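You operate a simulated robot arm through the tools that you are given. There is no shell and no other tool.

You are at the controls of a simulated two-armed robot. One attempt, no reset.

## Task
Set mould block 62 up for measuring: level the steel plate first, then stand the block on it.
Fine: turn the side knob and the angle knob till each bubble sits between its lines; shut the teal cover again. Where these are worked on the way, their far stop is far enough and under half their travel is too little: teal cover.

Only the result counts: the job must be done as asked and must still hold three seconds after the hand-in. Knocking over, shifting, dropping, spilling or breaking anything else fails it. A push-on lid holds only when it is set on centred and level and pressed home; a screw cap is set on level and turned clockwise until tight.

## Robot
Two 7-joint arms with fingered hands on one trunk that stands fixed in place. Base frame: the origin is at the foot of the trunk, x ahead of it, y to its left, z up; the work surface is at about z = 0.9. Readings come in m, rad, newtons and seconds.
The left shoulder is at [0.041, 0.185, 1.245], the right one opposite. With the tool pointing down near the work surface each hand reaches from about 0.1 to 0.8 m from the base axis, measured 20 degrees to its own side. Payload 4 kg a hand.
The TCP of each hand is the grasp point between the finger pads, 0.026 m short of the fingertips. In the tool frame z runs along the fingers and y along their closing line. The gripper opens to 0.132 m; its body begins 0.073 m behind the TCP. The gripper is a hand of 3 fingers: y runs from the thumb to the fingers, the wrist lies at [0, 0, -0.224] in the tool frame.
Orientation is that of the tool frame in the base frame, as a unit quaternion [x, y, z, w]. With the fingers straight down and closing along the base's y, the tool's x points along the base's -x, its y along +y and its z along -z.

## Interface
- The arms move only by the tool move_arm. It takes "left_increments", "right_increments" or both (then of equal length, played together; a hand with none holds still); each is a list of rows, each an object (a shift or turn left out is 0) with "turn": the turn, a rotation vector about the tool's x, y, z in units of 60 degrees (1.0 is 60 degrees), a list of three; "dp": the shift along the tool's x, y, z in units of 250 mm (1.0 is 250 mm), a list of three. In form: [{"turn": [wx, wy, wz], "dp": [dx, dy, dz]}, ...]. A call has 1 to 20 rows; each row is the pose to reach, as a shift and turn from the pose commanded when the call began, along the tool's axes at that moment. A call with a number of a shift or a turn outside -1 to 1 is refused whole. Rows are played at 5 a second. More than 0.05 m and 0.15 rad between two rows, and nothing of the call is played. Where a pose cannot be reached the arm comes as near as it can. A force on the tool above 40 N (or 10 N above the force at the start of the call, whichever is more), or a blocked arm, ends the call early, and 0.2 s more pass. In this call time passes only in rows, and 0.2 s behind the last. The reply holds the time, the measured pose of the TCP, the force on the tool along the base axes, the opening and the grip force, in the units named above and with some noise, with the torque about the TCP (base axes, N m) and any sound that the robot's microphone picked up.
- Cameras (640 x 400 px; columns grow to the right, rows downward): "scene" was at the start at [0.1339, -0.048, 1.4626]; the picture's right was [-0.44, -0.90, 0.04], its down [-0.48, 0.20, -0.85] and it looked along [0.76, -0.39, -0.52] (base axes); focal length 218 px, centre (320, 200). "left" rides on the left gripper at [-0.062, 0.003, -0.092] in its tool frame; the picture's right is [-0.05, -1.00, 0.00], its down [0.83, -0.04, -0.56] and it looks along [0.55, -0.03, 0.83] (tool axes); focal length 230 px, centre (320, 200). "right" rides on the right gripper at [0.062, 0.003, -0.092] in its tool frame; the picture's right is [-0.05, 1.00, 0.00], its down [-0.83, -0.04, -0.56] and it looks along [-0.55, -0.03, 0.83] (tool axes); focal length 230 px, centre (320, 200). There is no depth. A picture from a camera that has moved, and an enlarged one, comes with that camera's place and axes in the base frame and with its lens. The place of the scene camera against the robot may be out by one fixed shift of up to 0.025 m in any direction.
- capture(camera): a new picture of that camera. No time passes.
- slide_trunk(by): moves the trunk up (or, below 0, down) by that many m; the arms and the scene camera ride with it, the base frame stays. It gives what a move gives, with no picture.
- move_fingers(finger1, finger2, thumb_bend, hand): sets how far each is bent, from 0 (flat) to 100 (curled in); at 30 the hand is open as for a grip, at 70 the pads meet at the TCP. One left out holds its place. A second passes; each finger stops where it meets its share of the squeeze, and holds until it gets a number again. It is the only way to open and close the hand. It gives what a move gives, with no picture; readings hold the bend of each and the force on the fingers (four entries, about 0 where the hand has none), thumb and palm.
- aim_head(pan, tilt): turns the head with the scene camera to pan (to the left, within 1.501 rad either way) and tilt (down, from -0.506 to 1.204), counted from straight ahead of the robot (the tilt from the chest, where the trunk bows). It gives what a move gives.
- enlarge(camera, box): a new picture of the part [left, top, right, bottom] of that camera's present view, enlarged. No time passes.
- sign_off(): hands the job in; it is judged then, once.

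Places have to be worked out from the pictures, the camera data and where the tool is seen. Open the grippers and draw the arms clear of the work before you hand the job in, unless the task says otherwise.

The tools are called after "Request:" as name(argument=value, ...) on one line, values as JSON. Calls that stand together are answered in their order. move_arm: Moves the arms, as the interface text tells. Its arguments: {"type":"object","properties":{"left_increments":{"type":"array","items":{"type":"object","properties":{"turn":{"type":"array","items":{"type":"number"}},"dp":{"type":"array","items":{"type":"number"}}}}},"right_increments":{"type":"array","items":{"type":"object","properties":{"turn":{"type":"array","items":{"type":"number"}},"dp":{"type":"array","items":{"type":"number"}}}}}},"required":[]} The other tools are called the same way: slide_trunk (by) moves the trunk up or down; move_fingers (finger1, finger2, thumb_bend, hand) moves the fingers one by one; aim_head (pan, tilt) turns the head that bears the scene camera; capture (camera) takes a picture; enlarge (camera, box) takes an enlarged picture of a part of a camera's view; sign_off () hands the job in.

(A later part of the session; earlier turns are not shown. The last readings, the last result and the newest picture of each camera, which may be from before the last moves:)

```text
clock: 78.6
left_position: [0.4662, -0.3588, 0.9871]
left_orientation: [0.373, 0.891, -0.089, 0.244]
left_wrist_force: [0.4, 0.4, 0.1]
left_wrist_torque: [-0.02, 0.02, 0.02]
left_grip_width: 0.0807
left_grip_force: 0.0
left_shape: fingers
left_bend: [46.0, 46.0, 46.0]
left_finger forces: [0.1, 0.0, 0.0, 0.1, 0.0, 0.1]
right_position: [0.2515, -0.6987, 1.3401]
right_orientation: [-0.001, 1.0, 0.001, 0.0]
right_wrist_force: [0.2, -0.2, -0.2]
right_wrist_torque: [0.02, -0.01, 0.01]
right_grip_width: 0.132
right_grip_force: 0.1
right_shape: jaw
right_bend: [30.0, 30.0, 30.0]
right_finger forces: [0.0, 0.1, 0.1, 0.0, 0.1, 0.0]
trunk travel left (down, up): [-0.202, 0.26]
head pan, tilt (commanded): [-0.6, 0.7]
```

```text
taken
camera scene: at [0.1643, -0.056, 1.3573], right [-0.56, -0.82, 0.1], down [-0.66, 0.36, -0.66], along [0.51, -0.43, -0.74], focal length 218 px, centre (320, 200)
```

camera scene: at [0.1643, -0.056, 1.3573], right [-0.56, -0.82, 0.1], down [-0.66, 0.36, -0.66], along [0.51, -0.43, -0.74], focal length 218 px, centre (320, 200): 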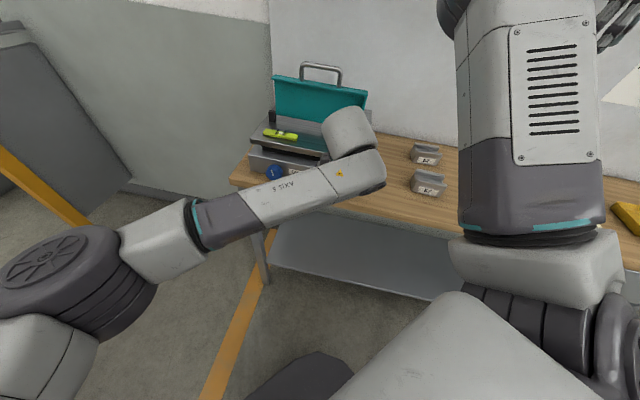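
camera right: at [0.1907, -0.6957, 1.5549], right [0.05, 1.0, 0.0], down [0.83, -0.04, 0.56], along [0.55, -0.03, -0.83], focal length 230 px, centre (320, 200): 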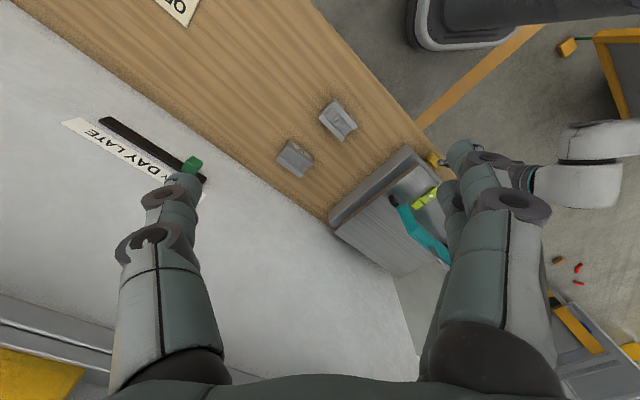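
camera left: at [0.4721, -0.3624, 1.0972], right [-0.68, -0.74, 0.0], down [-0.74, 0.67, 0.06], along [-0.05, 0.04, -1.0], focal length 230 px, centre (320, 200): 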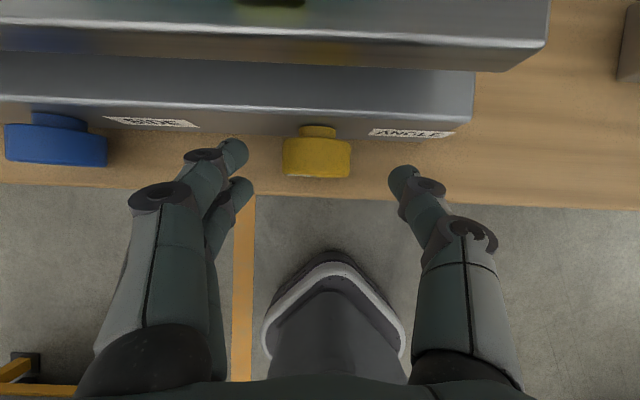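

Better posture, knob in sight at s≈0.081. I narrow the opening, lean the hand 14° to the left about the knob axis while descending, then grip.

Request:
move_fingers(hand="left", finger1=49, finger2=49, thumb_bend=49)

Request:
move_arm(left_increments=[{"dp": [0.015, 0.02, 0.035], "turn": [0.067, 0, -0.039]}, {"dp": [0.035, 0.024, 0.09], "turn": [0.135, 0, -0.078]}, {"dp": [0.058, 0.027, 0.152], "turn": [0.202, 0, -0.117]}])

Request:
capture(camera="left")

Request:
enlarge(camera="right", box=[370, 130, 470, 230])

```text
clock: 79.6
left_position: [0.4671, -0.3584, 0.9886]
left_orientation: [0.373, 0.891, -0.088, 0.244]
left_wrist_force: [0.8, 0.4, -0.1]
left_wrist_torque: [0.04, 0.02, 0.02]
left_grip_width: 0.0717
left_grip_force: 0.0
left_shape: fingers
left_bend: [49.0, 49.0, 49.0]
left_finger forces: [0.1, 0.0, 0.0, 0.1, 0.0, 0.0]
right_position: [0.2513, -0.6986, 1.3406]
right_orientation: [-0.001, 1.0, 0.001, 0.0]
right_wrist_force: [-0.1, -0.4, -0.4]
right_wrist_torque: [0.01, -0.01, -0.04]
right_grip_width: 0.1321
right_grip_force: 0.1
right_shape: jaw
right_bend: [30.0, 30.0, 30.0]
right_finger forces: [0.0, 0.1, 0.0, 0.1, 0.0, 0.0]
trunk travel left (down, up): [-0.202, 0.26]
head pan, tilt (commanded): [-0.6, 0.7]
```

```text
clock: 80.4
left_position: [0.4766, -0.3585, 0.9473]
left_orientation: [0.341, 0.898, -0.197, 0.198]
left_wrist_force: [-0.6, 0.1, 0.6]
left_wrist_torque: [-0.02, -0.04, 0.0]
left_grip_width: 0.0718
left_grip_force: 0.0
left_shape: fingers
left_bend: [49.0, 49.0, 49.0]
left_finger forces: [0.0, 0.0, 0.0, 0.0, 0.1, 0.0]
right_position: [0.2524, -0.6987, 1.3404]
right_orientation: [-0.001, 1.0, 0.0, -0.001]
right_wrist_force: [0.2, -1.2, 0.0]
right_wrist_torque: [0.0, 0.02, -0.04]
right_grip_width: 0.1319
right_grip_force: 0.1
right_shape: jaw
right_bend: [30.0, 30.0, 30.0]
right_finger forces: [0.1, 0.0, 0.1, 0.1, 0.1, 0.0]
trunk travel left (down, up): [-0.202, 0.26]
head pan, tilt (commanded): [-0.6, 0.7]
```

```text
taken
camera left: at [0.5011, -0.3426, 1.0538], right [-0.65, -0.72, 0.24], down [-0.72, 0.69, 0.07], along [-0.22, -0.13, -0.97], focal length 230 px, centre (320, 200)
```

left: 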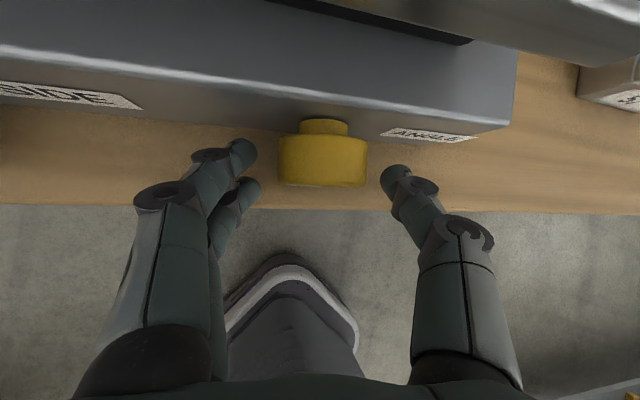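

```text
4.00 times, centred on (420, 180) of right
camera zoom: at [0.1909, -0.6948, 1.4321], right [0.05, 1.0, 0.0], down [0.83, -0.04, 0.56], along [0.55, -0.03, -0.83], focal length 920 px, centre (-80, 280)
```

zoom: 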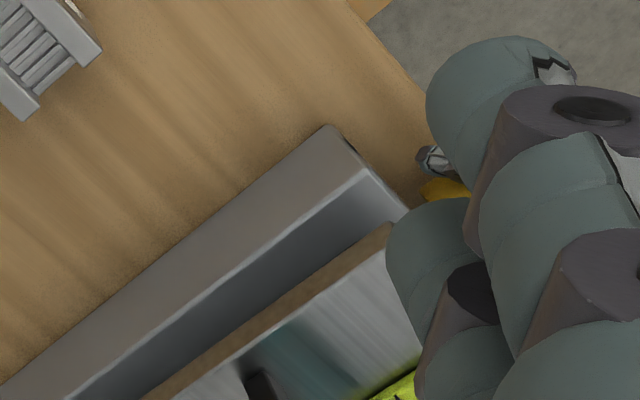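

Positioned accurately. I grip the knob, rotate 30° clockwise about its axis (from −14° to +16°), and read the vial.

Request:
move_fingers(hand="left", finger1=70, finger2=60, thumb_bend=70)

Request:
capture(camera="left")

Request:
enlarge(camera="right", box=[360, 190, 460, 290])

```text
clock: 81.4
left_position: [0.4748, -0.3593, 0.9479]
left_orientation: [0.342, 0.897, -0.197, 0.198]
left_wrist_force: [-3.0, -4.4, -1.0]
left_wrist_torque: [-0.05, 0.06, 0.13]
left_grip_width: 0.0438
left_grip_force: 13.2
left_shape: fingers
left_bend: [57.0, 59.0, 62.0]
left_finger forces: [10.2, 1.2, 0.0, 0.0, 16.1, 0.0]
right_position: [0.2521, -0.6991, 1.3398]
right_orientation: [0.0, 1.0, 0.001, 0.0]
right_wrist_force: [-0.2, 0.2, 0.2]
right_wrist_torque: [-0.01, -0.01, 0.03]
right_grip_width: 0.1317
right_grip_force: 0.0
right_shape: jaw
right_bend: [30.0, 30.0, 30.0]
right_finger forces: [0.0, 0.0, 0.1, 0.0, 0.0, 0.0]
trunk travel left (down, up): [-0.202, 0.26]
head pan, tilt (commanded): [-0.6, 0.7]
```

```text
taken
camera left: at [0.5, -0.3438, 1.0538], right [-0.65, -0.72, 0.24], down [-0.72, 0.69, 0.07], along [-0.22, -0.13, -0.97], focal length 230 px, centre (320, 200)
```

left: 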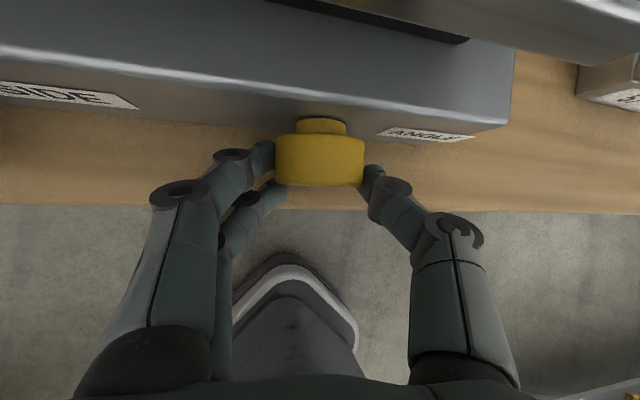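

```text
4.00 times, centred on (410, 240) of right
camera zoom: at [0.1903, -0.6958, 1.4317], right [0.05, 1.0, 0.0], down [0.83, -0.04, 0.56], along [0.55, -0.03, -0.83], focal length 920 px, centre (-40, 40)
```

zoom: 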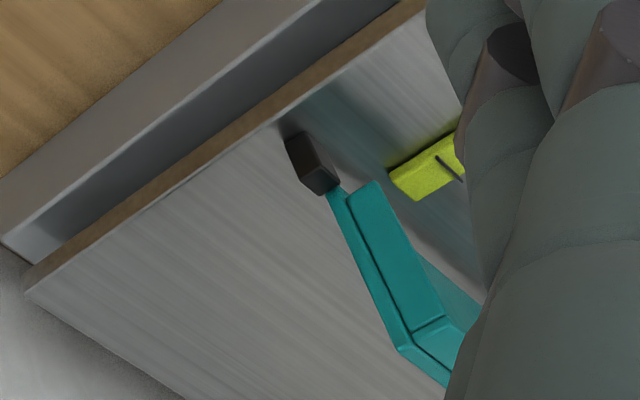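

Gripped (13 N). I spread the right hand's fingers to clear its camera view, then rotate the left hand 30° clockwise about the knob axis.

Request:
move_fingers(hand="right", finger1=0, finger2=0)

Request:
move_arm(left_increments=[{"dp": [0.001, -0.005, 0.002], "turn": [-0.0722, 0, 0.0417]}, {"dp": [0.002, -0.009, 0.003], "turn": [-0.1443, 0, 0.0833]}, {"dp": [0.003, -0.014, 0.005], "turn": [-0.2165, 0, 0.125]}, {"dp": [0.004, -0.019, 0.007], "turn": [-0.2887, 0, 0.1667]}, {"dp": [0.005, -0.023, 0.008], "turn": [-0.361, 0, 0.2083]}, {"dp": [0.006, -0.028, 0.01], "turn": [-0.433, 0, 0.25]}])

Request:
capture(camera="left")

Request:
enlarge(camera="right", box=[360, 190, 460, 290])

```text
clock: 82.4
left_position: [0.4763, -0.3587, 0.9463]
left_orientation: [0.341, 0.898, -0.197, 0.198]
left_wrist_force: [-3.4, -5.6, 0.1]
left_wrist_torque: [-0.05, 0.04, 0.1]
left_grip_width: 0.0439
left_grip_force: 13.7
left_shape: fingers
left_bend: [57.0, 59.0, 62.0]
left_finger forces: [9.5, 0.9, 0.0, 0.0, 16.2, 0.0]
right_position: [0.2523, -0.6993, 1.3401]
right_orientation: [-0.001, 1.0, 0.001, 0.0]
right_wrist_force: [-0.2, 0.3, 0.2]
right_wrist_torque: [0.02, 0.01, 0.02]
right_grip_width: 0.1645
right_grip_force: 0.0
right_shape: fingers
right_bend: [0.0, 0.0, 30.0]
right_finger forces: [0.0, 0.0, 0.0, 0.0, 0.0, 0.1]
trunk travel left (down, up): [-0.202, 0.26]
head pan, tilt (commanded): [-0.6, 0.7]
```

```text
clock: 83.8
left_position: [0.4832, -0.3332, 0.946]
left_orientation: [0.393, 0.875, 0.009, 0.283]
left_wrist_force: [-0.6, -0.1, -1.1]
left_wrist_torque: [-0.01, -0.09, 0.03]
left_grip_width: 0.0063
left_grip_force: 0.1
left_shape: fingers
left_bend: [69.0, 60.0, 70.0]
left_finger forces: [0.0, 0.0, 0.1, 0.0, 0.0, 0.1]
left hand out of reach, approached as far as the arm can: row 4, 5, 6
right_position: [0.2525, -0.6968, 1.3406]
right_orientation: [0.0, 1.0, 0.0, 0.001]
right_wrist_force: [-0.6, 0.1, -0.7]
right_wrist_torque: [-0.02, -0.01, -0.01]
right_grip_width: 0.1645
right_grip_force: 0.0
right_shape: fingers
right_bend: [0.0, 0.0, 30.0]
right_finger forces: [0.0, 0.0, 0.0, 0.1, 0.0, 0.0]
trunk travel left (down, up): [-0.202, 0.26]
head pan, tilt (commanded): [-0.6, 0.7]
```

```text
taken
camera left: at [0.4715, -0.3535, 1.0531], right [-0.66, -0.72, -0.21], down [-0.75, 0.66, 0.05], along [0.1, 0.19, -0.98], focal length 230 px, centre (320, 200)
```

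left: 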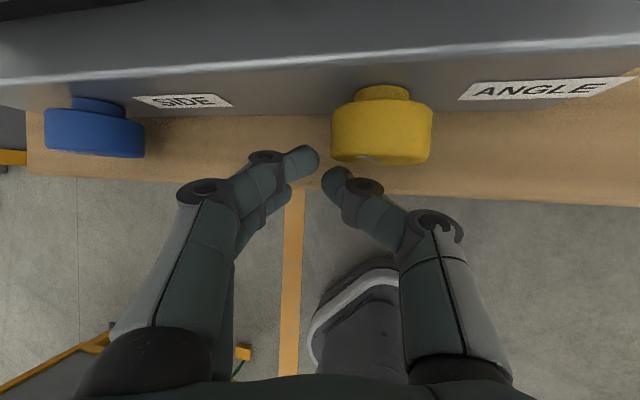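

```text
4.00 times, centred on (410, 240) of right
camera zoom: at [0.1913, -0.6939, 1.4324], right [0.05, 1.0, 0.0], down [0.83, -0.04, 0.56], along [0.55, -0.03, -0.83], focal length 920 px, centre (-40, 40)
```

zoom: 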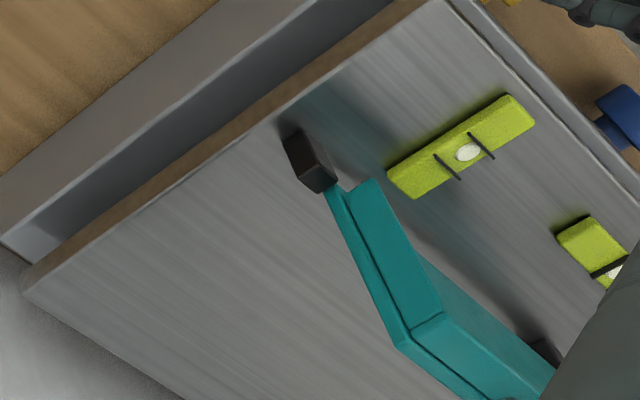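

The right camera now shows both vials; the ANGLE bubble is already between its lines. I zoom in.

Request:
enlarge(camera="right", box=[415, 205, 455, 235])

Request:
enlarge(camera="scene", box=[250, 110, 370, 210])

```text
13.33 times, centred on (435, 220) of right
camera zoom: at [0.1913, -0.6939, 1.4324], right [0.05, 1.0, 0.0], down [0.83, -0.04, 0.56], along [0.55, -0.03, -0.83], focal length 3068 px, centre (-1213, -67)
```

zoom: 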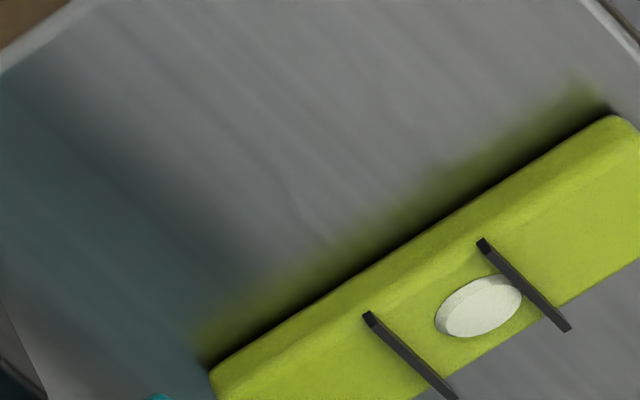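

```text
4.00 times, centred on (310, 160) of scene
camera zoom: at [0.1651, -0.0543, 1.3572], right [-0.56, -0.83, 0.1], down [-0.66, 0.36, -0.66], along [0.51, -0.43, -0.74], focal length 874 px, centre (360, 360)
```

zoom: 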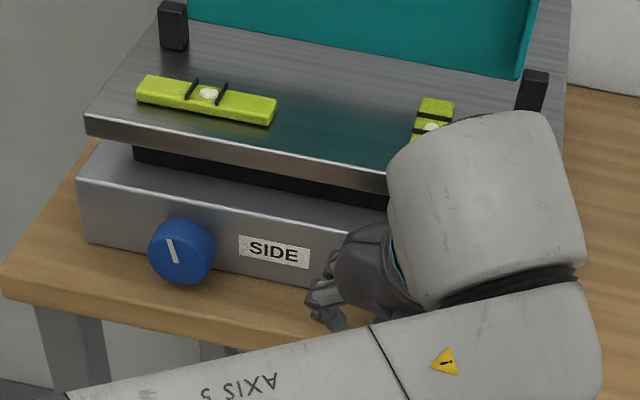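

ANGLE is within about 0.14 of the gap from centre, its front edge just at the line; another ~15° clockwise will centre it. I lift, lean back left, reopen, and set up for one more short stroke.

Request:
move_arm(left_increments=[{"dp": [-0.039, 0.019, -0.067]}, {"dp": [-0.078, 0.038, -0.134]}, {"dp": [-0.094, 0.02, -0.147], "turn": [0.095, 0, -0.0535]}, {"dp": [-0.11, 0.002, -0.16], "turn": [0.19, 0, -0.107]}, {"dp": [-0.126, -0.016, -0.172], "turn": [0.285, 0, -0.16]}, {"dp": [-0.142, -0.034, -0.185], "turn": [0.38, 0, -0.214]}])

Request:
move_fingers(hand="left", finger1=49, finger2=49, thumb_bend=49)

Request:
capture(camera="left")

Request:
enlarge(camera="right", box=[415, 205, 475, 250])

```text
clock: 85.2
left_position: [0.4716, -0.3553, 1.001]
left_orientation: [0.343, 0.897, -0.197, 0.199]
left_wrist_force: [0.1, 0.4, 0.2]
left_wrist_torque: [-0.01, 0.01, 0.02]
left_grip_width: 0.0063
left_grip_force: 0.1
left_shape: fingers
left_bend: [69.0, 60.0, 70.0]
left_finger forces: [0.0, 0.0, 0.0, 0.0, 0.0, 0.0]
right_position: [0.2526, -0.6979, 1.341]
right_orientation: [-0.001, 1.0, 0.0, -0.001]
right_wrist_force: [0.7, -0.3, -0.5]
right_wrist_torque: [0.0, 0.0, 0.0]
right_grip_width: 0.1646
right_grip_force: 0.1
right_shape: fingers
right_bend: [0.0, 0.0, 30.0]
right_finger forces: [0.0, 0.0, 0.0, 0.1, 0.1, 0.1]
trunk travel left (down, up): [-0.202, 0.26]
head pan, tilt (commanded): [-0.6, 0.7]
```

```text
clock: 86.2
left_position: [0.4715, -0.3544, 1.0015]
left_orientation: [0.344, 0.896, -0.197, 0.198]
left_wrist_force: [0.6, -0.6, -0.2]
left_wrist_torque: [-0.01, 0.0, 0.01]
left_grip_width: 0.0707
left_grip_force: 0.1
left_shape: fingers
left_bend: [49.0, 49.0, 49.0]
left_finger forces: [0.0, 0.0, 0.0, 0.1, 0.1, 0.1]
right_position: [0.2522, -0.6983, 1.3409]
right_orientation: [-0.002, 1.0, 0.001, 0.0]
right_wrist_force: [-0.5, 0.2, 0.2]
right_wrist_torque: [0.0, 0.0, -0.02]
right_grip_width: 0.1644
right_grip_force: 0.0
right_shape: fingers
right_bend: [0.0, 0.0, 30.0]
right_finger forces: [0.0, 0.1, 0.0, 0.1, 0.0, 0.0]
trunk travel left (down, up): [-0.202, 0.26]
head pan, tilt (commanded): [-0.6, 0.7]
```

```text
taken
camera left: at [0.4956, -0.3404, 1.1079], right [-0.66, -0.71, 0.24], down [-0.72, 0.69, 0.07], along [-0.22, -0.13, -0.97], focal length 230 px, centre (320, 200)
```

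left: 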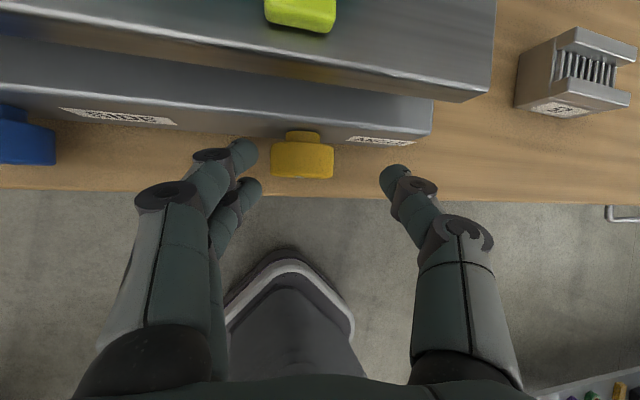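

```text
8.89 times, centred on (445, 228) of right
camera zoom: at [0.1907, -0.6949, 1.4321], right [0.05, 1.0, 0.0], down [0.83, -0.04, 0.56], along [0.55, -0.03, -0.83], focal length 2045 px, centre (-791, -44)
```

zoom: 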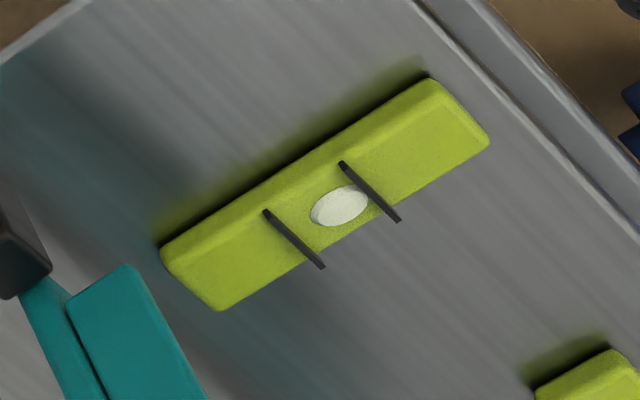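

I descend onto the knob again, grip it, and turn 14° clockwise.

Request:
move_arm(left_increments=[{"dp": [0.029, 0.017, 0.065]}, {"dp": [0.057, 0.035, 0.13]}, {"dp": [0.086, 0.052, 0.195]}])

Request:
move_fingers(hand="left", finger1=70, finger2=60, thumb_bend=70)

Request:
capture(camera="left")

```text
clock: 87.0
left_position: [0.4742, -0.3596, 0.9477]
left_orientation: [0.344, 0.897, -0.196, 0.198]
left_wrist_force: [0.9, 0.3, -0.4]
left_wrist_torque: [0.04, -0.01, -0.02]
left_grip_width: 0.0704
left_grip_force: 0.1
left_shape: fingers
left_bend: [49.0, 49.0, 49.0]
left_finger forces: [0.0, 0.1, 0.0, 0.1, 0.1, 0.0]
right_position: [0.2521, -0.6993, 1.3405]
right_orientation: [-0.001, 1.0, 0.001, -0.001]
right_wrist_force: [-0.2, -0.1, -0.3]
right_wrist_torque: [0.0, 0.02, 0.0]
right_grip_width: 0.1643
right_grip_force: 0.0
right_shape: fingers
right_bend: [0.0, 0.0, 30.0]
right_finger forces: [0.0, 0.1, 0.0, 0.0, 0.0, 0.1]
trunk travel left (down, up): [-0.202, 0.26]
head pan, tilt (commanded): [-0.6, 0.7]
```

```text
clock: 88.0
left_position: [0.4741, -0.3592, 0.9475]
left_orientation: [0.344, 0.896, -0.196, 0.198]
left_wrist_force: [-2.5, -3.2, -1.9]
left_wrist_torque: [0.0, 0.08, 0.12]
left_grip_width: 0.0437
left_grip_force: 13.9
left_shape: fingers
left_bend: [56.0, 59.0, 63.0]
left_finger forces: [10.7, 1.2, 0.2, 0.0, 14.9, 0.1]
right_position: [0.2523, -0.6984, 1.3391]
right_orientation: [0.0, 1.0, 0.001, 0.0]
right_wrist_force: [0.4, -0.1, 0.1]
right_wrist_torque: [0.02, 0.01, 0.02]
right_grip_width: 0.1644
right_grip_force: 0.1
right_shape: fingers
right_bend: [0.0, 0.0, 30.0]
right_finger forces: [0.0, 0.0, 0.0, 0.1, 0.0, 0.1]
trunk travel left (down, up): [-0.202, 0.26]
head pan, tilt (commanded): [-0.6, 0.7]
```

```text
taken
camera left: at [0.4987, -0.3445, 1.0538], right [-0.66, -0.71, 0.24], down [-0.72, 0.69, 0.07], along [-0.22, -0.13, -0.97], focal length 230 px, centre (320, 200)
```

left: 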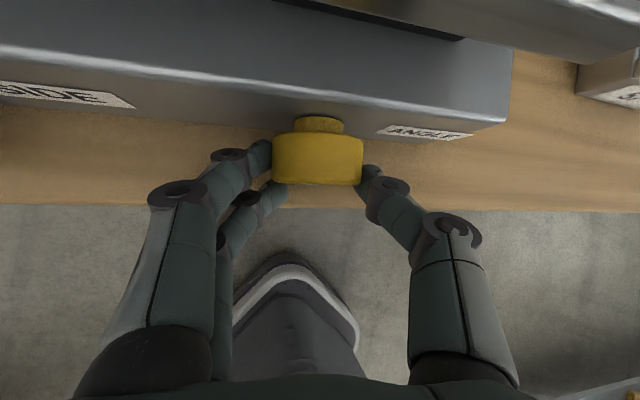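

Gripped again. I turn 14° clockwise about the knob axis and read the vial with the right camera.

Request:
move_arm(left_increments=[{"dp": [0.001, -0.005, 0.001], "turn": [-0.067, 0, 0.039]}, {"dp": [0.001, -0.01, 0.002], "turn": [-0.135, 0, 0.078]}, {"dp": [0.002, -0.014, 0.003], "turn": [-0.202, 0, 0.117]}])

Request:
enlarge(camera="right", box=[415, 205, 475, 250])

Request:
enlarge(camera="scene", box=[255, 115, 315, 155])

```text
clock: 88.8
left_position: [0.4711, -0.362, 0.9474]
left_orientation: [0.375, 0.89, -0.088, 0.245]
left_wrist_force: [-4.3, -1.4, -1.5]
left_wrist_torque: [-0.02, 0.09, 0.1]
left_grip_width: 0.0438
left_grip_force: 12.7
left_shape: fingers
left_bend: [56.0, 59.0, 63.0]
left_finger forces: [10.4, 1.6, 0.0, 0.1, 14.5, 0.1]
right_position: [0.2512, -0.6987, 1.3404]
right_orientation: [0.0, 1.0, 0.001, 0.001]
right_wrist_force: [-0.3, 0.5, 0.1]
right_wrist_torque: [0.01, 0.01, -0.05]
right_grip_width: 0.1646
right_grip_force: 0.1
right_shape: fingers
right_bend: [0.0, 0.0, 30.0]
right_finger forces: [0.1, 0.0, 0.1, 0.0, 0.0, 0.0]
trunk travel left (down, up): [-0.202, 0.26]
head pan, tilt (commanded): [-0.6, 0.7]
```

```text
8.89 times, centred on (445, 228) of right
camera zoom: at [0.1898, -0.6956, 1.4319], right [0.05, 1.0, 0.0], down [0.83, -0.04, 0.56], along [0.56, -0.03, -0.83], focal length 2045 px, centre (-791, -44)
```

zoom: 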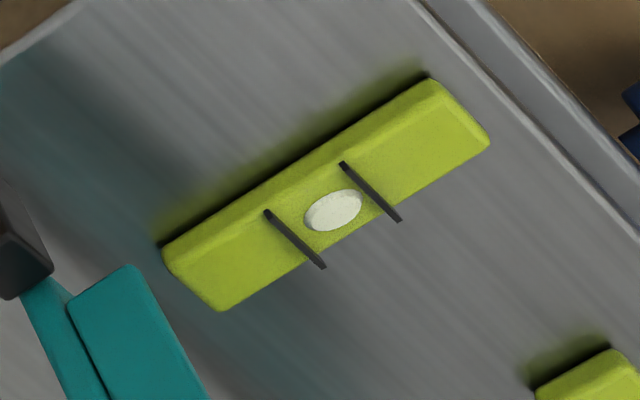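

```text
10.00 times, centred on (285, 135) of scene
camera zoom: at [0.1635, -0.0566, 1.3574], right [-0.56, -0.83, 0.1], down [-0.66, 0.36, -0.66], along [0.51, -0.43, -0.74], focal length 2186 px, centre (670, 850)
```

zoom: 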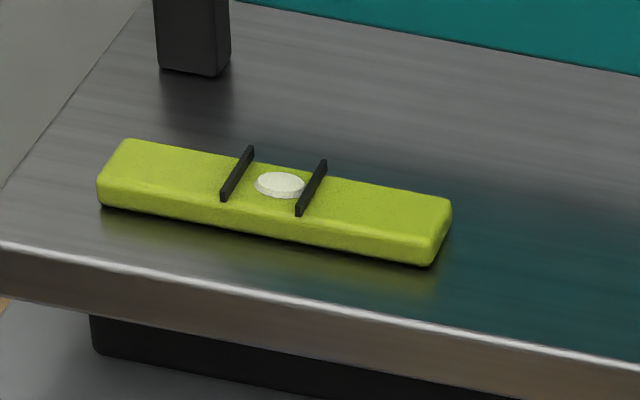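

Both bubbles now sit centred between their lines. I release the knob, lift straight up, and verify.

Request:
move_fingers(hand="left", finger1=47, finger2=47, thumb_bend=47)

Request:
capture(camera="left")

Request:
enlarge(camera="right", box=[415, 205, 475, 250])

```text
clock: 89.8
left_position: [0.4719, -0.3614, 0.9454]
left_orientation: [0.375, 0.89, -0.087, 0.244]
left_wrist_force: [0.8, 0.7, 0.5]
left_wrist_torque: [0.01, 0.0, 0.01]
left_grip_width: 0.0772
left_grip_force: 0.1
left_shape: fingers
left_bend: [47.0, 47.0, 47.0]
left_finger forces: [0.0, 0.0, 0.0, 0.0, 0.1, 0.0]
right_position: [0.2521, -0.698, 1.3411]
right_orientation: [0.0, 1.0, 0.001, 0.0]
right_wrist_force: [-0.9, 0.3, 0.4]
right_wrist_torque: [0.0, 0.0, 0.02]
right_grip_width: 0.1646
right_grip_force: 0.0
right_shape: fingers
right_bend: [0.0, 0.0, 30.0]
right_finger forces: [0.0, 0.0, 0.1, 0.0, 0.0, 0.0]
trunk travel left (down, up): [-0.202, 0.26]
head pan, tilt (commanded): [-0.6, 0.7]
```

```text
taken
camera left: at [0.4782, -0.3654, 1.0565], right [-0.68, -0.73, 0.0], down [-0.73, 0.68, 0.06], along [-0.05, 0.04, -1.0], focal length 230 px, centre (320, 200)
```

left: 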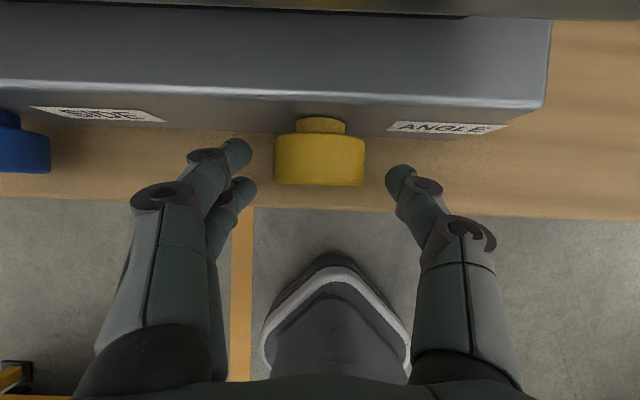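

```text
8.89 times, centred on (445, 228) of right
camera zoom: at [0.1907, -0.695, 1.4321], right [0.05, 1.0, 0.0], down [0.83, -0.04, 0.56], along [0.55, -0.03, -0.83], focal length 2045 px, centre (-791, -44)
```

zoom: 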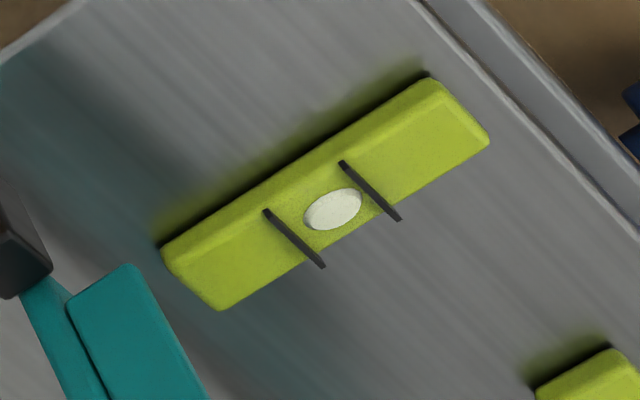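

Stable after release. I lift the left hand straight up out of the way, then carry it off to the left.

Request:
move_arm(left_increments=[{"dp": [-0.08, 0.004, -0.139]}, {"dp": [-0.16, 0.008, -0.277]}, {"dp": [-0.24, 0.011, -0.416]}, {"dp": [-0.32, 0.015, -0.554]}, {"dp": [-0.4, 0.019, -0.693]}])

Request:
enlarge(camera="scene", box=[230, 50, 400, 210])

```text
clock: 91.2
left_position: [0.5022, -0.3442, 1.1395]
left_orientation: [0.354, 0.9, -0.093, 0.236]
left_wrist_force: [0.5, -0.8, -0.4]
left_wrist_torque: [-0.01, -0.01, 0.0]
left_grip_width: 0.0777
left_grip_force: 0.0
left_shape: fingers
left_bend: [47.0, 47.0, 47.0]
left_finger forces: [0.0, 0.1, 0.0, 0.0, 0.1, 0.0]
right_position: [0.2536, -0.6989, 1.34]
right_orientation: [0.0, 1.0, 0.0, 0.0]
right_wrist_force: [0.1, 0.1, 0.5]
right_wrist_torque: [0.01, 0.0, -0.03]
right_grip_width: 0.1646
right_grip_force: 0.1
right_shape: fingers
right_bend: [0.0, 0.0, 30.0]
right_finger forces: [0.0, 0.1, 0.0, 0.0, 0.0, 0.0]
trunk travel left (down, up): [-0.202, 0.26]
head pan, tilt (commanded): [-0.6, 0.7]
stopped in row 5 (left hand): the arm was blocked; the commanded pose is now the measured one
```

```text
2.50 times, centred on (315, 130) of scene
camera zoom: at [0.1648, -0.0561, 1.3571], right [-0.56, -0.83, 0.1], down [-0.66, 0.36, -0.66], along [0.51, -0.43, -0.74], focal length 546 px, centre (332, 375)
```

zoom: 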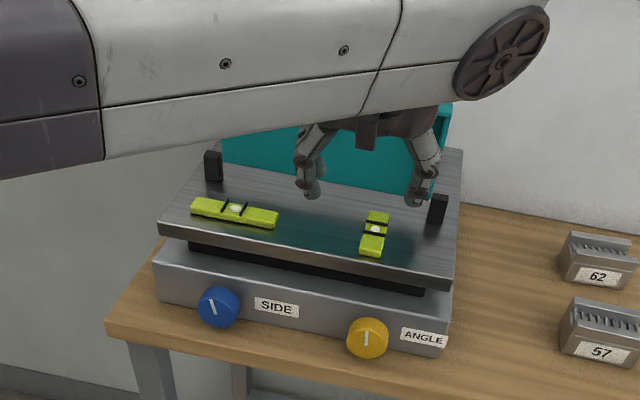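

Both vials look right and block 62 is visible behind 57. The left forearm is near the head, so I move it out to the left and back, level.

Request:
move_arm(left_increments=[{"dp": [0.066, 0.123, -0.037]}, {"dp": [0.132, 0.246, -0.074]}, {"dp": [0.198, 0.368, -0.111]}, {"dp": [0.264, 0.491, -0.148]}])

Request:
capture(camera="scene")

```text
clock: 92.2
left_position: [0.5295, -0.204, 1.1388]
left_orientation: [0.357, 0.899, -0.093, 0.235]
left_wrist_force: [-0.5, 0.7, 0.8]
left_wrist_torque: [-0.02, 0.03, -0.02]
left_grip_width: 0.0777
left_grip_force: 0.0
left_shape: fingers
left_bend: [47.0, 47.0, 47.0]
left_finger forces: [0.0, 0.0, 0.0, 0.1, 0.0, 0.1]
right_position: [0.2527, -0.6964, 1.342]
right_orientation: [0.0, 1.0, 0.0, 0.0]
right_wrist_force: [-0.2, 0.6, 0.2]
right_wrist_torque: [-0.06, 0.0, 0.0]
right_grip_width: 0.1649
right_grip_force: 0.1
right_shape: fingers
right_bend: [0.0, 0.0, 30.0]
right_finger forces: [0.0, 0.0, 0.0, 0.1, 0.1, 0.0]
trunk travel left (down, up): [-0.202, 0.26]
head pan, tilt (commanded): [-0.6, 0.7]
```

```text
taken
camera scene: at [0.1652, -0.0542, 1.3572], right [-0.56, -0.82, 0.1], down [-0.66, 0.36, -0.66], along [0.51, -0.43, -0.74], focal length 218 px, centre (320, 200)
```

scene: 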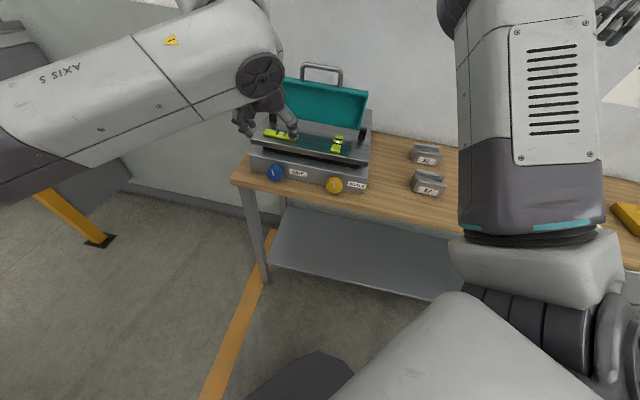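

Clear. I continue parking the left hand further left and a bit higher.

Request:
move_arm(left_increments=[{"dp": [0.068, 0.093, -0.104]}, {"dp": [0.135, 0.186, -0.207]}, {"dp": [0.203, 0.279, -0.311]}, {"dp": [0.27, 0.371, -0.415]}, {"dp": [0.338, 0.464, -0.519]}, {"dp": [0.405, 0.557, -0.622]}, {"dp": [0.473, 0.65, -0.726]}])

Request:
slide_trunk(by=0.12)

Request:
capture(camera="scene")

```text
clock: 93.8
left_position: [0.4979, 0.0449, 1.2387]
left_orientation: [0.359, 0.898, -0.093, 0.235]
left_wrist_force: [0.4, 0.8, -0.8]
left_wrist_torque: [-0.02, 0.01, 0.0]
left_grip_width: 0.0775
left_grip_force: 0.0
left_shape: fingers
left_bend: [47.0, 47.0, 47.0]
left_finger forces: [0.0, 0.1, 0.0, 0.0, 0.1, 0.1]
right_position: [0.252, -0.6962, 1.3426]
right_orientation: [-0.002, 1.0, 0.0, 0.001]
right_wrist_force: [0.5, 0.3, 0.3]
right_wrist_torque: [0.0, 0.01, -0.01]
right_grip_width: 0.1647
right_grip_force: 0.0
right_shape: fingers
right_bend: [0.0, 0.0, 30.0]
right_finger forces: [0.1, 0.0, 0.1, 0.1, 0.0, 0.1]
trunk travel left (down, up): [-0.202, 0.26]
head pan, tilt (commanded): [-0.6, 0.7]
```

```text
clock: 95.3
left_position: [0.4998, 0.0449, 1.3598]
left_orientation: [0.359, 0.899, -0.092, 0.234]
left_wrist_force: [0.4, 0.1, 0.3]
left_wrist_torque: [-0.02, 0.02, 0.0]
left_grip_width: 0.0778
left_grip_force: 0.0
left_shape: fingers
left_bend: [47.0, 47.0, 47.0]
left_finger forces: [0.0, 0.0, 0.0, 0.1, 0.0, 0.0]
right_position: [0.2535, -0.6981, 1.4596]
right_orientation: [-0.002, 1.0, 0.0, 0.0]
right_wrist_force: [-0.3, -0.2, 0.0]
right_wrist_torque: [0.01, 0.03, -0.01]
right_grip_width: 0.1645
right_grip_force: 0.0
right_shape: fingers
right_bend: [0.0, 0.0, 30.0]
right_finger forces: [0.0, 0.1, 0.1, 0.0, 0.0, 0.0]
trunk travel left (down, up): [-0.322, 0.14]
head pan, tilt (commanded): [-0.6, 0.7]
```

```text
taken
camera scene: at [0.0987, -0.0559, 1.4946], right [-0.56, -0.82, 0.03], down [-0.57, 0.36, -0.74], along [0.6, -0.43, -0.68], focal length 218 px, centre (320, 200)
```

scene: 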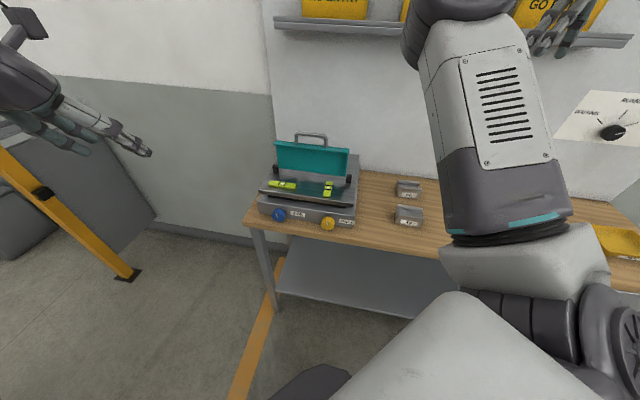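

With the left arm away I check the vials once more, and start bringing the right hand, turned 45° about the vertical, toward a point above the cover's handle.

Request:
enlarge(camera="scene", box=[250, 160, 360, 230])

Request:
move_fingers(hand="right", finger1=45, finger2=45, thumb_bend=45)

Request:
move_arm(right_increments=[{"dp": [-0.114, 0.0945, 0.03], "turn": [0, 0, -0.094]}, {"dp": [-0.227, 0.189, 0.06], "turn": [0, 0, -0.1875]}, {"dp": [-0.341, 0.2835, 0.09], "turn": [0, 0, -0.281]}, {"dp": [-0.4545, 0.378, 0.12], "turn": [0, 0, -0.375]}, {"dp": [-0.568, 0.4725, 0.15], "turn": [0, 0, -0.469]}, {"dp": [-0.682, 0.567, 0.18], "turn": [0, 0, -0.5625]}, {"dp": [-0.795, 0.6615, 0.21], "turn": [0, 0, -0.656]}, {"dp": [-0.909, 0.756, 0.24], "turn": [0, 0, -0.75]}])

Request:
capture(camera="right")

Request:
capture(camera="scene")

```text
5.71 times, centred on (305, 195) of scene
camera zoom: at [0.0987, -0.0559, 1.4946], right [-0.56, -0.82, 0.03], down [-0.57, 0.36, -0.74], along [0.6, -0.43, -0.68], focal length 1249 px, centre (406, 229)
```

zoom: 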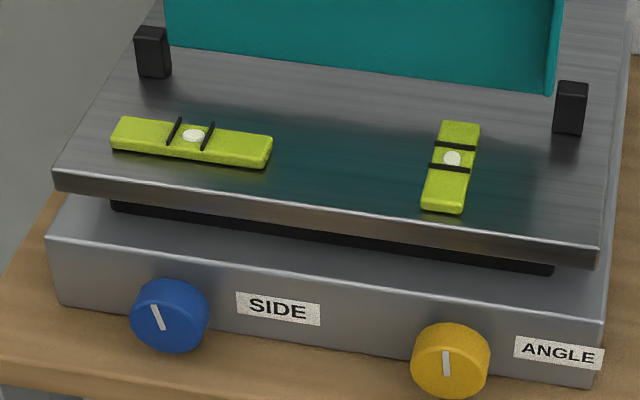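

```text
clock: 96.3
left_position: [0.4971, 0.0449, 1.3597]
left_orientation: [0.359, 0.898, -0.093, 0.236]
left_wrist_force: [-0.4, 0.2, 0.0]
left_wrist_torque: [0.03, -0.03, 0.0]
left_grip_width: 0.0776
left_grip_force: 0.1
left_shape: fingers
left_bend: [47.0, 47.0, 47.0]
left_finger forces: [0.1, 0.0, 0.0, 0.0, 0.0, 0.1]
right_position: [0.2516, -0.6991, 1.4608]
right_orientation: [-0.001, 1.0, 0.0, 0.001]
right_wrist_force: [0.6, -0.8, -0.1]
right_wrist_torque: [0.04, -0.02, -0.01]
right_grip_width: 0.0852
right_grip_force: 0.0
right_shape: fingers
right_bend: [45.0, 45.0, 45.0]
right_finger forces: [0.1, 0.1, 0.0, 0.0, 0.0, 0.0]
trunk travel left (down, up): [-0.322, 0.14]
head pan, tilt (commanded): [-0.6, 0.7]
```

```text
clock: 98.1
left_position: [0.4992, 0.0454, 1.359]
left_orientation: [0.358, 0.899, -0.092, 0.236]
left_wrist_force: [-0.8, -0.1, 0.8]
left_wrist_torque: [0.01, 0.02, 0.0]
left_grip_width: 0.0775
left_grip_force: 0.1
left_shape: fingers
left_bend: [47.0, 47.0, 47.0]
left_finger forces: [0.0, 0.1, 0.0, 0.0, 0.0, 0.0]
right_position: [0.4826, -0.5075, 1.4031]
right_orientation: [-0.384, 0.923, 0.0, 0.001]
right_wrist_force: [0.3, 0.4, 0.1]
right_wrist_torque: [-0.03, 0.0, 0.01]
right_grip_width: 0.0853
right_grip_force: 0.1
right_shape: fingers
right_bend: [45.0, 45.0, 45.0]
right_finger forces: [0.1, 0.1, 0.0, 0.0, 0.0, 0.0]
trunk travel left (down, up): [-0.322, 0.14]
head pan, tilt (commanded): [-0.6, 0.7]
```

```text
taken
camera right: at [0.4363, -0.5487, 1.4949], right [-0.67, 0.74, 0.0], down [0.62, 0.56, 0.55], along [0.41, 0.37, -0.83], focal length 230 px, centre (320, 200)
```

right: 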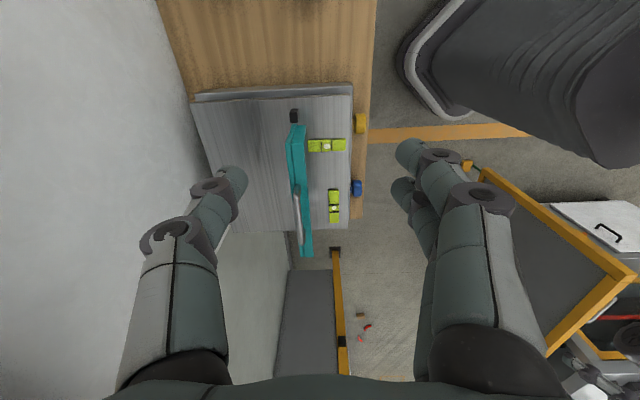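

```text
taken
camera scene: at [0.0993, -0.0548, 1.4946], right [-0.56, -0.82, 0.03], down [-0.57, 0.36, -0.74], along [0.6, -0.43, -0.68], focal length 218 px, centre (320, 200)
```

scene: 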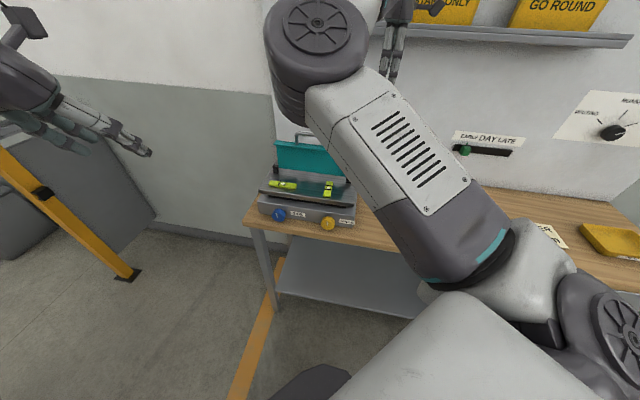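

Both bubbles read centred. I zoom the right camera on the open cover and its handle to locate the bar.

Request:
enlarge(camera="right", box=[240, 100, 380, 270])

```text
2.35 times, centred on (310, 185) of right
camera zoom: at [0.4363, -0.5487, 1.4949], right [-0.67, 0.74, 0.0], down [0.62, 0.56, 0.55], along [0.41, 0.37, -0.83], focal length 541 px, centre (344, 235)
```

zoom: 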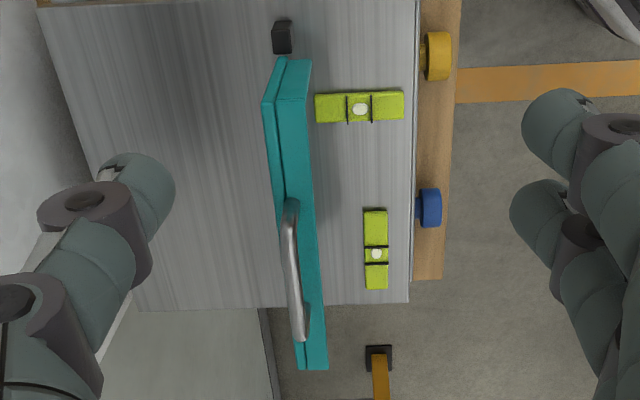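

Bar measured at n≈0.742, s≈0.17, z≈1.186 (cover about 88° open). I move the right hand above it, staying 6 cm over the bar.

Request:
move_arm(right_increments=[{"dp": [-0.125, -0.028, 0.087]}, {"dp": [-0.25, -0.056, 0.173]}, {"dp": [-0.375, -0.084, 0.26]}, {"dp": [-0.5, -0.112, 0.347]}, {"dp": [-0.625, -0.14, 0.433]}, {"dp": [-0.75, -0.168, 0.52]}])

Request:
capture(camera="right")

Request:
capture(camera="scene")

```text
clock: 99.5
left_position: [0.4978, 0.0437, 1.3603]
left_orientation: [0.358, 0.899, -0.091, 0.235]
left_wrist_force: [0.0, -0.4, -0.3]
left_wrist_torque: [0.0, 0.03, 0.0]
left_grip_width: 0.0776
left_grip_force: 0.0
left_shape: fingers
left_bend: [47.0, 47.0, 47.0]
left_finger forces: [0.0, 0.1, 0.0, 0.0, 0.1, 0.0]
right_position: [0.6414, -0.4043, 1.2688]
right_orientation: [-0.383, 0.924, 0.001, 0.0]
right_wrist_force: [0.4, -0.4, 0.7]
right_wrist_torque: [0.03, -0.02, 0.01]
right_grip_width: 0.0855
right_grip_force: 0.0
right_shape: fingers
right_bend: [45.0, 45.0, 45.0]
right_finger forces: [0.1, 0.0, 0.0, 0.0, 0.1, 0.0]
trunk travel left (down, up): [-0.322, 0.14]
head pan, tilt (commanded): [-0.6, 0.7]
```

```text
taken
camera right: at [0.5961, -0.446, 1.3604], right [-0.67, 0.74, 0.0], down [0.62, 0.56, 0.56], along [0.41, 0.37, -0.83], focal length 230 px, centre (320, 200)
```

right: 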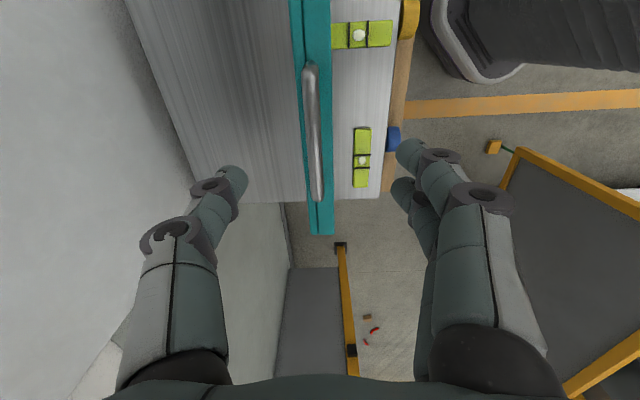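

```text
taken
camera scene: at [0.0993, -0.0559, 1.4945], right [-0.56, -0.82, 0.03], down [-0.57, 0.36, -0.74], along [0.6, -0.43, -0.68], focal length 218 px, centre (320, 200)
```

scene: 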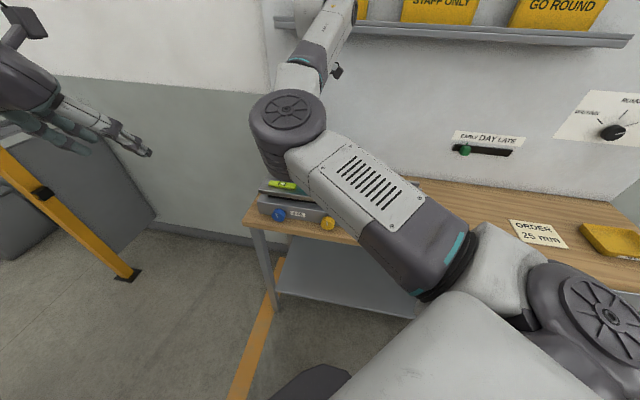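

Triangulated: bar n≈0.744, z≈1.18, centre s≈0.173. I descend so the bar lies between the pads near the tips, then close on it.

Request:
move_arm(right_increments=[{"dp": [-0.02, -0.018, 0.08]}, {"dp": [-0.02, -0.018, 0.16]}, {"dp": [-0.02, -0.018, 0.23]}, {"dp": [-0.02, -0.018, 0.3]}])

Request:
capture(camera="right")

Request:
move_fingers(hand="right", finger1=70, finger2=70, thumb_bend=70)

Request:
capture(camera="right")

```text
clock: 100.5
left_position: [0.4977, 0.0449, 1.3603]
left_orientation: [0.358, 0.899, -0.092, 0.234]
left_wrist_force: [0.7, 0.8, -0.6]
left_wrist_torque: [-0.01, -0.01, -0.04]
left_grip_width: 0.0775
left_grip_force: 0.1
left_shape: fingers
left_bend: [47.0, 47.0, 47.0]
left_finger forces: [0.0, 0.1, 0.1, 0.1, 0.0, 0.0]
right_position: [0.6479, -0.4051, 1.1949]
right_orientation: [-0.383, 0.924, 0.0, 0.001]
right_wrist_force: [0.7, -0.8, -1.1]
right_wrist_torque: [0.01, -0.03, 0.02]
right_grip_width: 0.0853
right_grip_force: 0.0
right_shape: fingers
right_bend: [45.0, 45.0, 45.0]
right_finger forces: [0.1, 0.1, 0.1, 0.0, 0.0, 0.1]
trunk travel left (down, up): [-0.322, 0.14]
head pan, tilt (commanded): [-0.6, 0.7]
```

```text
taken
camera right: at [0.6025, -0.4462, 1.2873], right [-0.67, 0.74, 0.0], down [0.62, 0.56, 0.56], along [0.41, 0.37, -0.83], focal length 230 px, centre (320, 200)
```

right: 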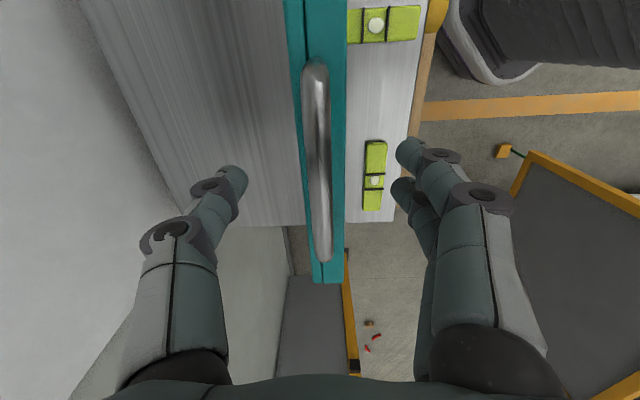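

```text
clock: 101.5
left_position: [0.497, 0.0442, 1.3593]
left_orientation: [0.359, 0.899, -0.093, 0.235]
left_wrist_force: [0.4, 0.1, -0.6]
left_wrist_torque: [0.03, 0.01, 0.01]
left_grip_width: 0.0774
left_grip_force: 0.0
left_shape: fingers
left_bend: [47.0, 47.0, 47.0]
left_finger forces: [0.0, 0.1, 0.1, 0.0, 0.1, 0.0]
right_position: [0.6472, -0.4047, 1.1969]
right_orientation: [-0.384, 0.924, 0.0, 0.0]
right_wrist_force: [0.2, -0.1, -0.6]
right_wrist_torque: [-0.01, -0.01, 0.03]
right_grip_width: 0.0062
right_grip_force: 0.1
right_shape: fingers
right_bend: [70.0, 70.0, 70.0]
right_finger forces: [0.1, 0.1, 0.1, 0.1, 0.3, 0.0]
trunk travel left (down, up): [-0.322, 0.14]
head pan, tilt (commanded): [-0.6, 0.7]
```

```text
taken
camera right: at [0.6022, -0.4458, 1.2876], right [-0.67, 0.74, 0.0], down [0.62, 0.56, 0.56], along [0.41, 0.37, -0.83], focal length 230 px, centre (320, 200)
```

right: 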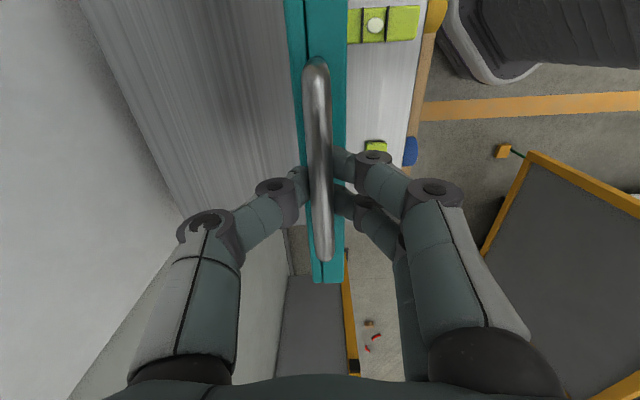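

The digits closed beneath the bar instead of on it (no force), so the bar is a little higher, about z≈1.207. I open slightly, rise 20 mm, and close again.

Request:
move_fingers(hand="right", finger1=52, finger2=52, thumb_bend=52)

Request:
move_arm(right_increments=[{"dp": [0, 0, -0.04]}, {"dp": [0, 0, -0.08]}])

Request:
move_fingers(hand="right", finger1=70, finger2=70, thumb_bend=70)

Request:
capture(camera="right")

```text
clock: 102.5
left_position: [0.4968, 0.0451, 1.361]
left_orientation: [0.359, 0.899, -0.092, 0.235]
left_wrist_force: [0.1, -0.5, -1.0]
left_wrist_torque: [0.01, 0.02, -0.03]
left_grip_width: 0.0777
left_grip_force: 0.1
left_shape: fingers
left_bend: [47.0, 47.0, 47.0]
left_finger forces: [0.0, 0.1, 0.0, 0.0, 0.0, 0.0]
right_position: [0.6479, -0.405, 1.1963]
right_orientation: [-0.383, 0.924, 0.0, 0.001]
right_wrist_force: [0.3, -0.4, -0.3]
right_wrist_torque: [0.02, 0.01, -0.01]
right_grip_width: 0.0605
right_grip_force: 0.0
right_shape: fingers
right_bend: [52.0, 52.0, 52.0]
right_finger forces: [0.0, 0.0, 0.0, 0.1, 0.0, 0.0]
trunk travel left (down, up): [-0.322, 0.14]
head pan, tilt (commanded): [-0.6, 0.7]
```

```text
clock: 103.1
left_position: [0.4979, 0.0444, 1.3605]
left_orientation: [0.358, 0.899, -0.092, 0.236]
left_wrist_force: [-0.8, -0.3, 0.4]
left_wrist_torque: [-0.01, -0.01, -0.01]
left_grip_width: 0.0773
left_grip_force: 0.1
left_shape: fingers
left_bend: [47.0, 47.0, 47.0]
left_finger forces: [0.0, 0.0, 0.0, 0.1, 0.0, 0.1]
right_position: [0.6489, -0.4047, 1.216]
right_orientation: [-0.383, 0.924, 0.0, 0.001]
right_wrist_force: [-0.1, 0.2, -0.8]
right_wrist_torque: [-0.01, 0.03, -0.02]
right_grip_width: 0.0604
right_grip_force: 0.1
right_shape: fingers
right_bend: [52.0, 52.0, 52.0]
right_finger forces: [0.1, 0.0, 0.0, 0.0, 0.1, 0.0]
trunk travel left (down, up): [-0.322, 0.14]
head pan, tilt (commanded): [-0.6, 0.7]
```

```text
clock: 104.1
left_position: [0.4969, 0.0451, 1.3604]
left_orientation: [0.358, 0.899, -0.093, 0.236]
left_wrist_force: [-1.2, -0.3, 0.1]
left_wrist_torque: [-0.01, 0.0, 0.0]
left_grip_width: 0.0775
left_grip_force: 0.1
left_shape: fingers
left_bend: [47.0, 47.0, 47.0]
left_finger forces: [0.0, 0.1, 0.0, 0.0, 0.1, 0.0]
right_position: [0.649, -0.4034, 1.2156]
right_orientation: [-0.384, 0.923, 0.0, 0.001]
right_wrist_force: [0.5, -0.3, -0.1]
right_wrist_torque: [-0.01, -0.01, -0.01]
right_grip_width: 0.0098
right_grip_force: 1.7
right_shape: fingers
right_bend: [69.0, 68.0, 69.0]
right_finger forces: [0.9, 0.9, 0.0, 0.0, 2.0, 0.0]
trunk travel left (down, up): [-0.322, 0.14]
head pan, tilt (commanded): [-0.6, 0.7]
```

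```text
taken
camera right: at [0.6025, -0.4453, 1.3076], right [-0.67, 0.74, 0.0], down [0.62, 0.56, 0.56], along [0.41, 0.37, -0.83], focal length 230 px, centre (320, 200)
```

right: 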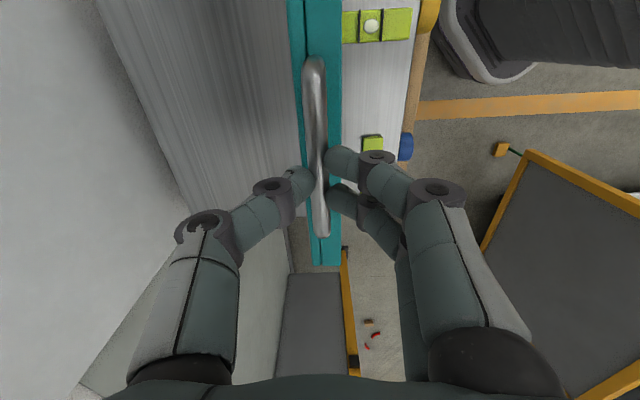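

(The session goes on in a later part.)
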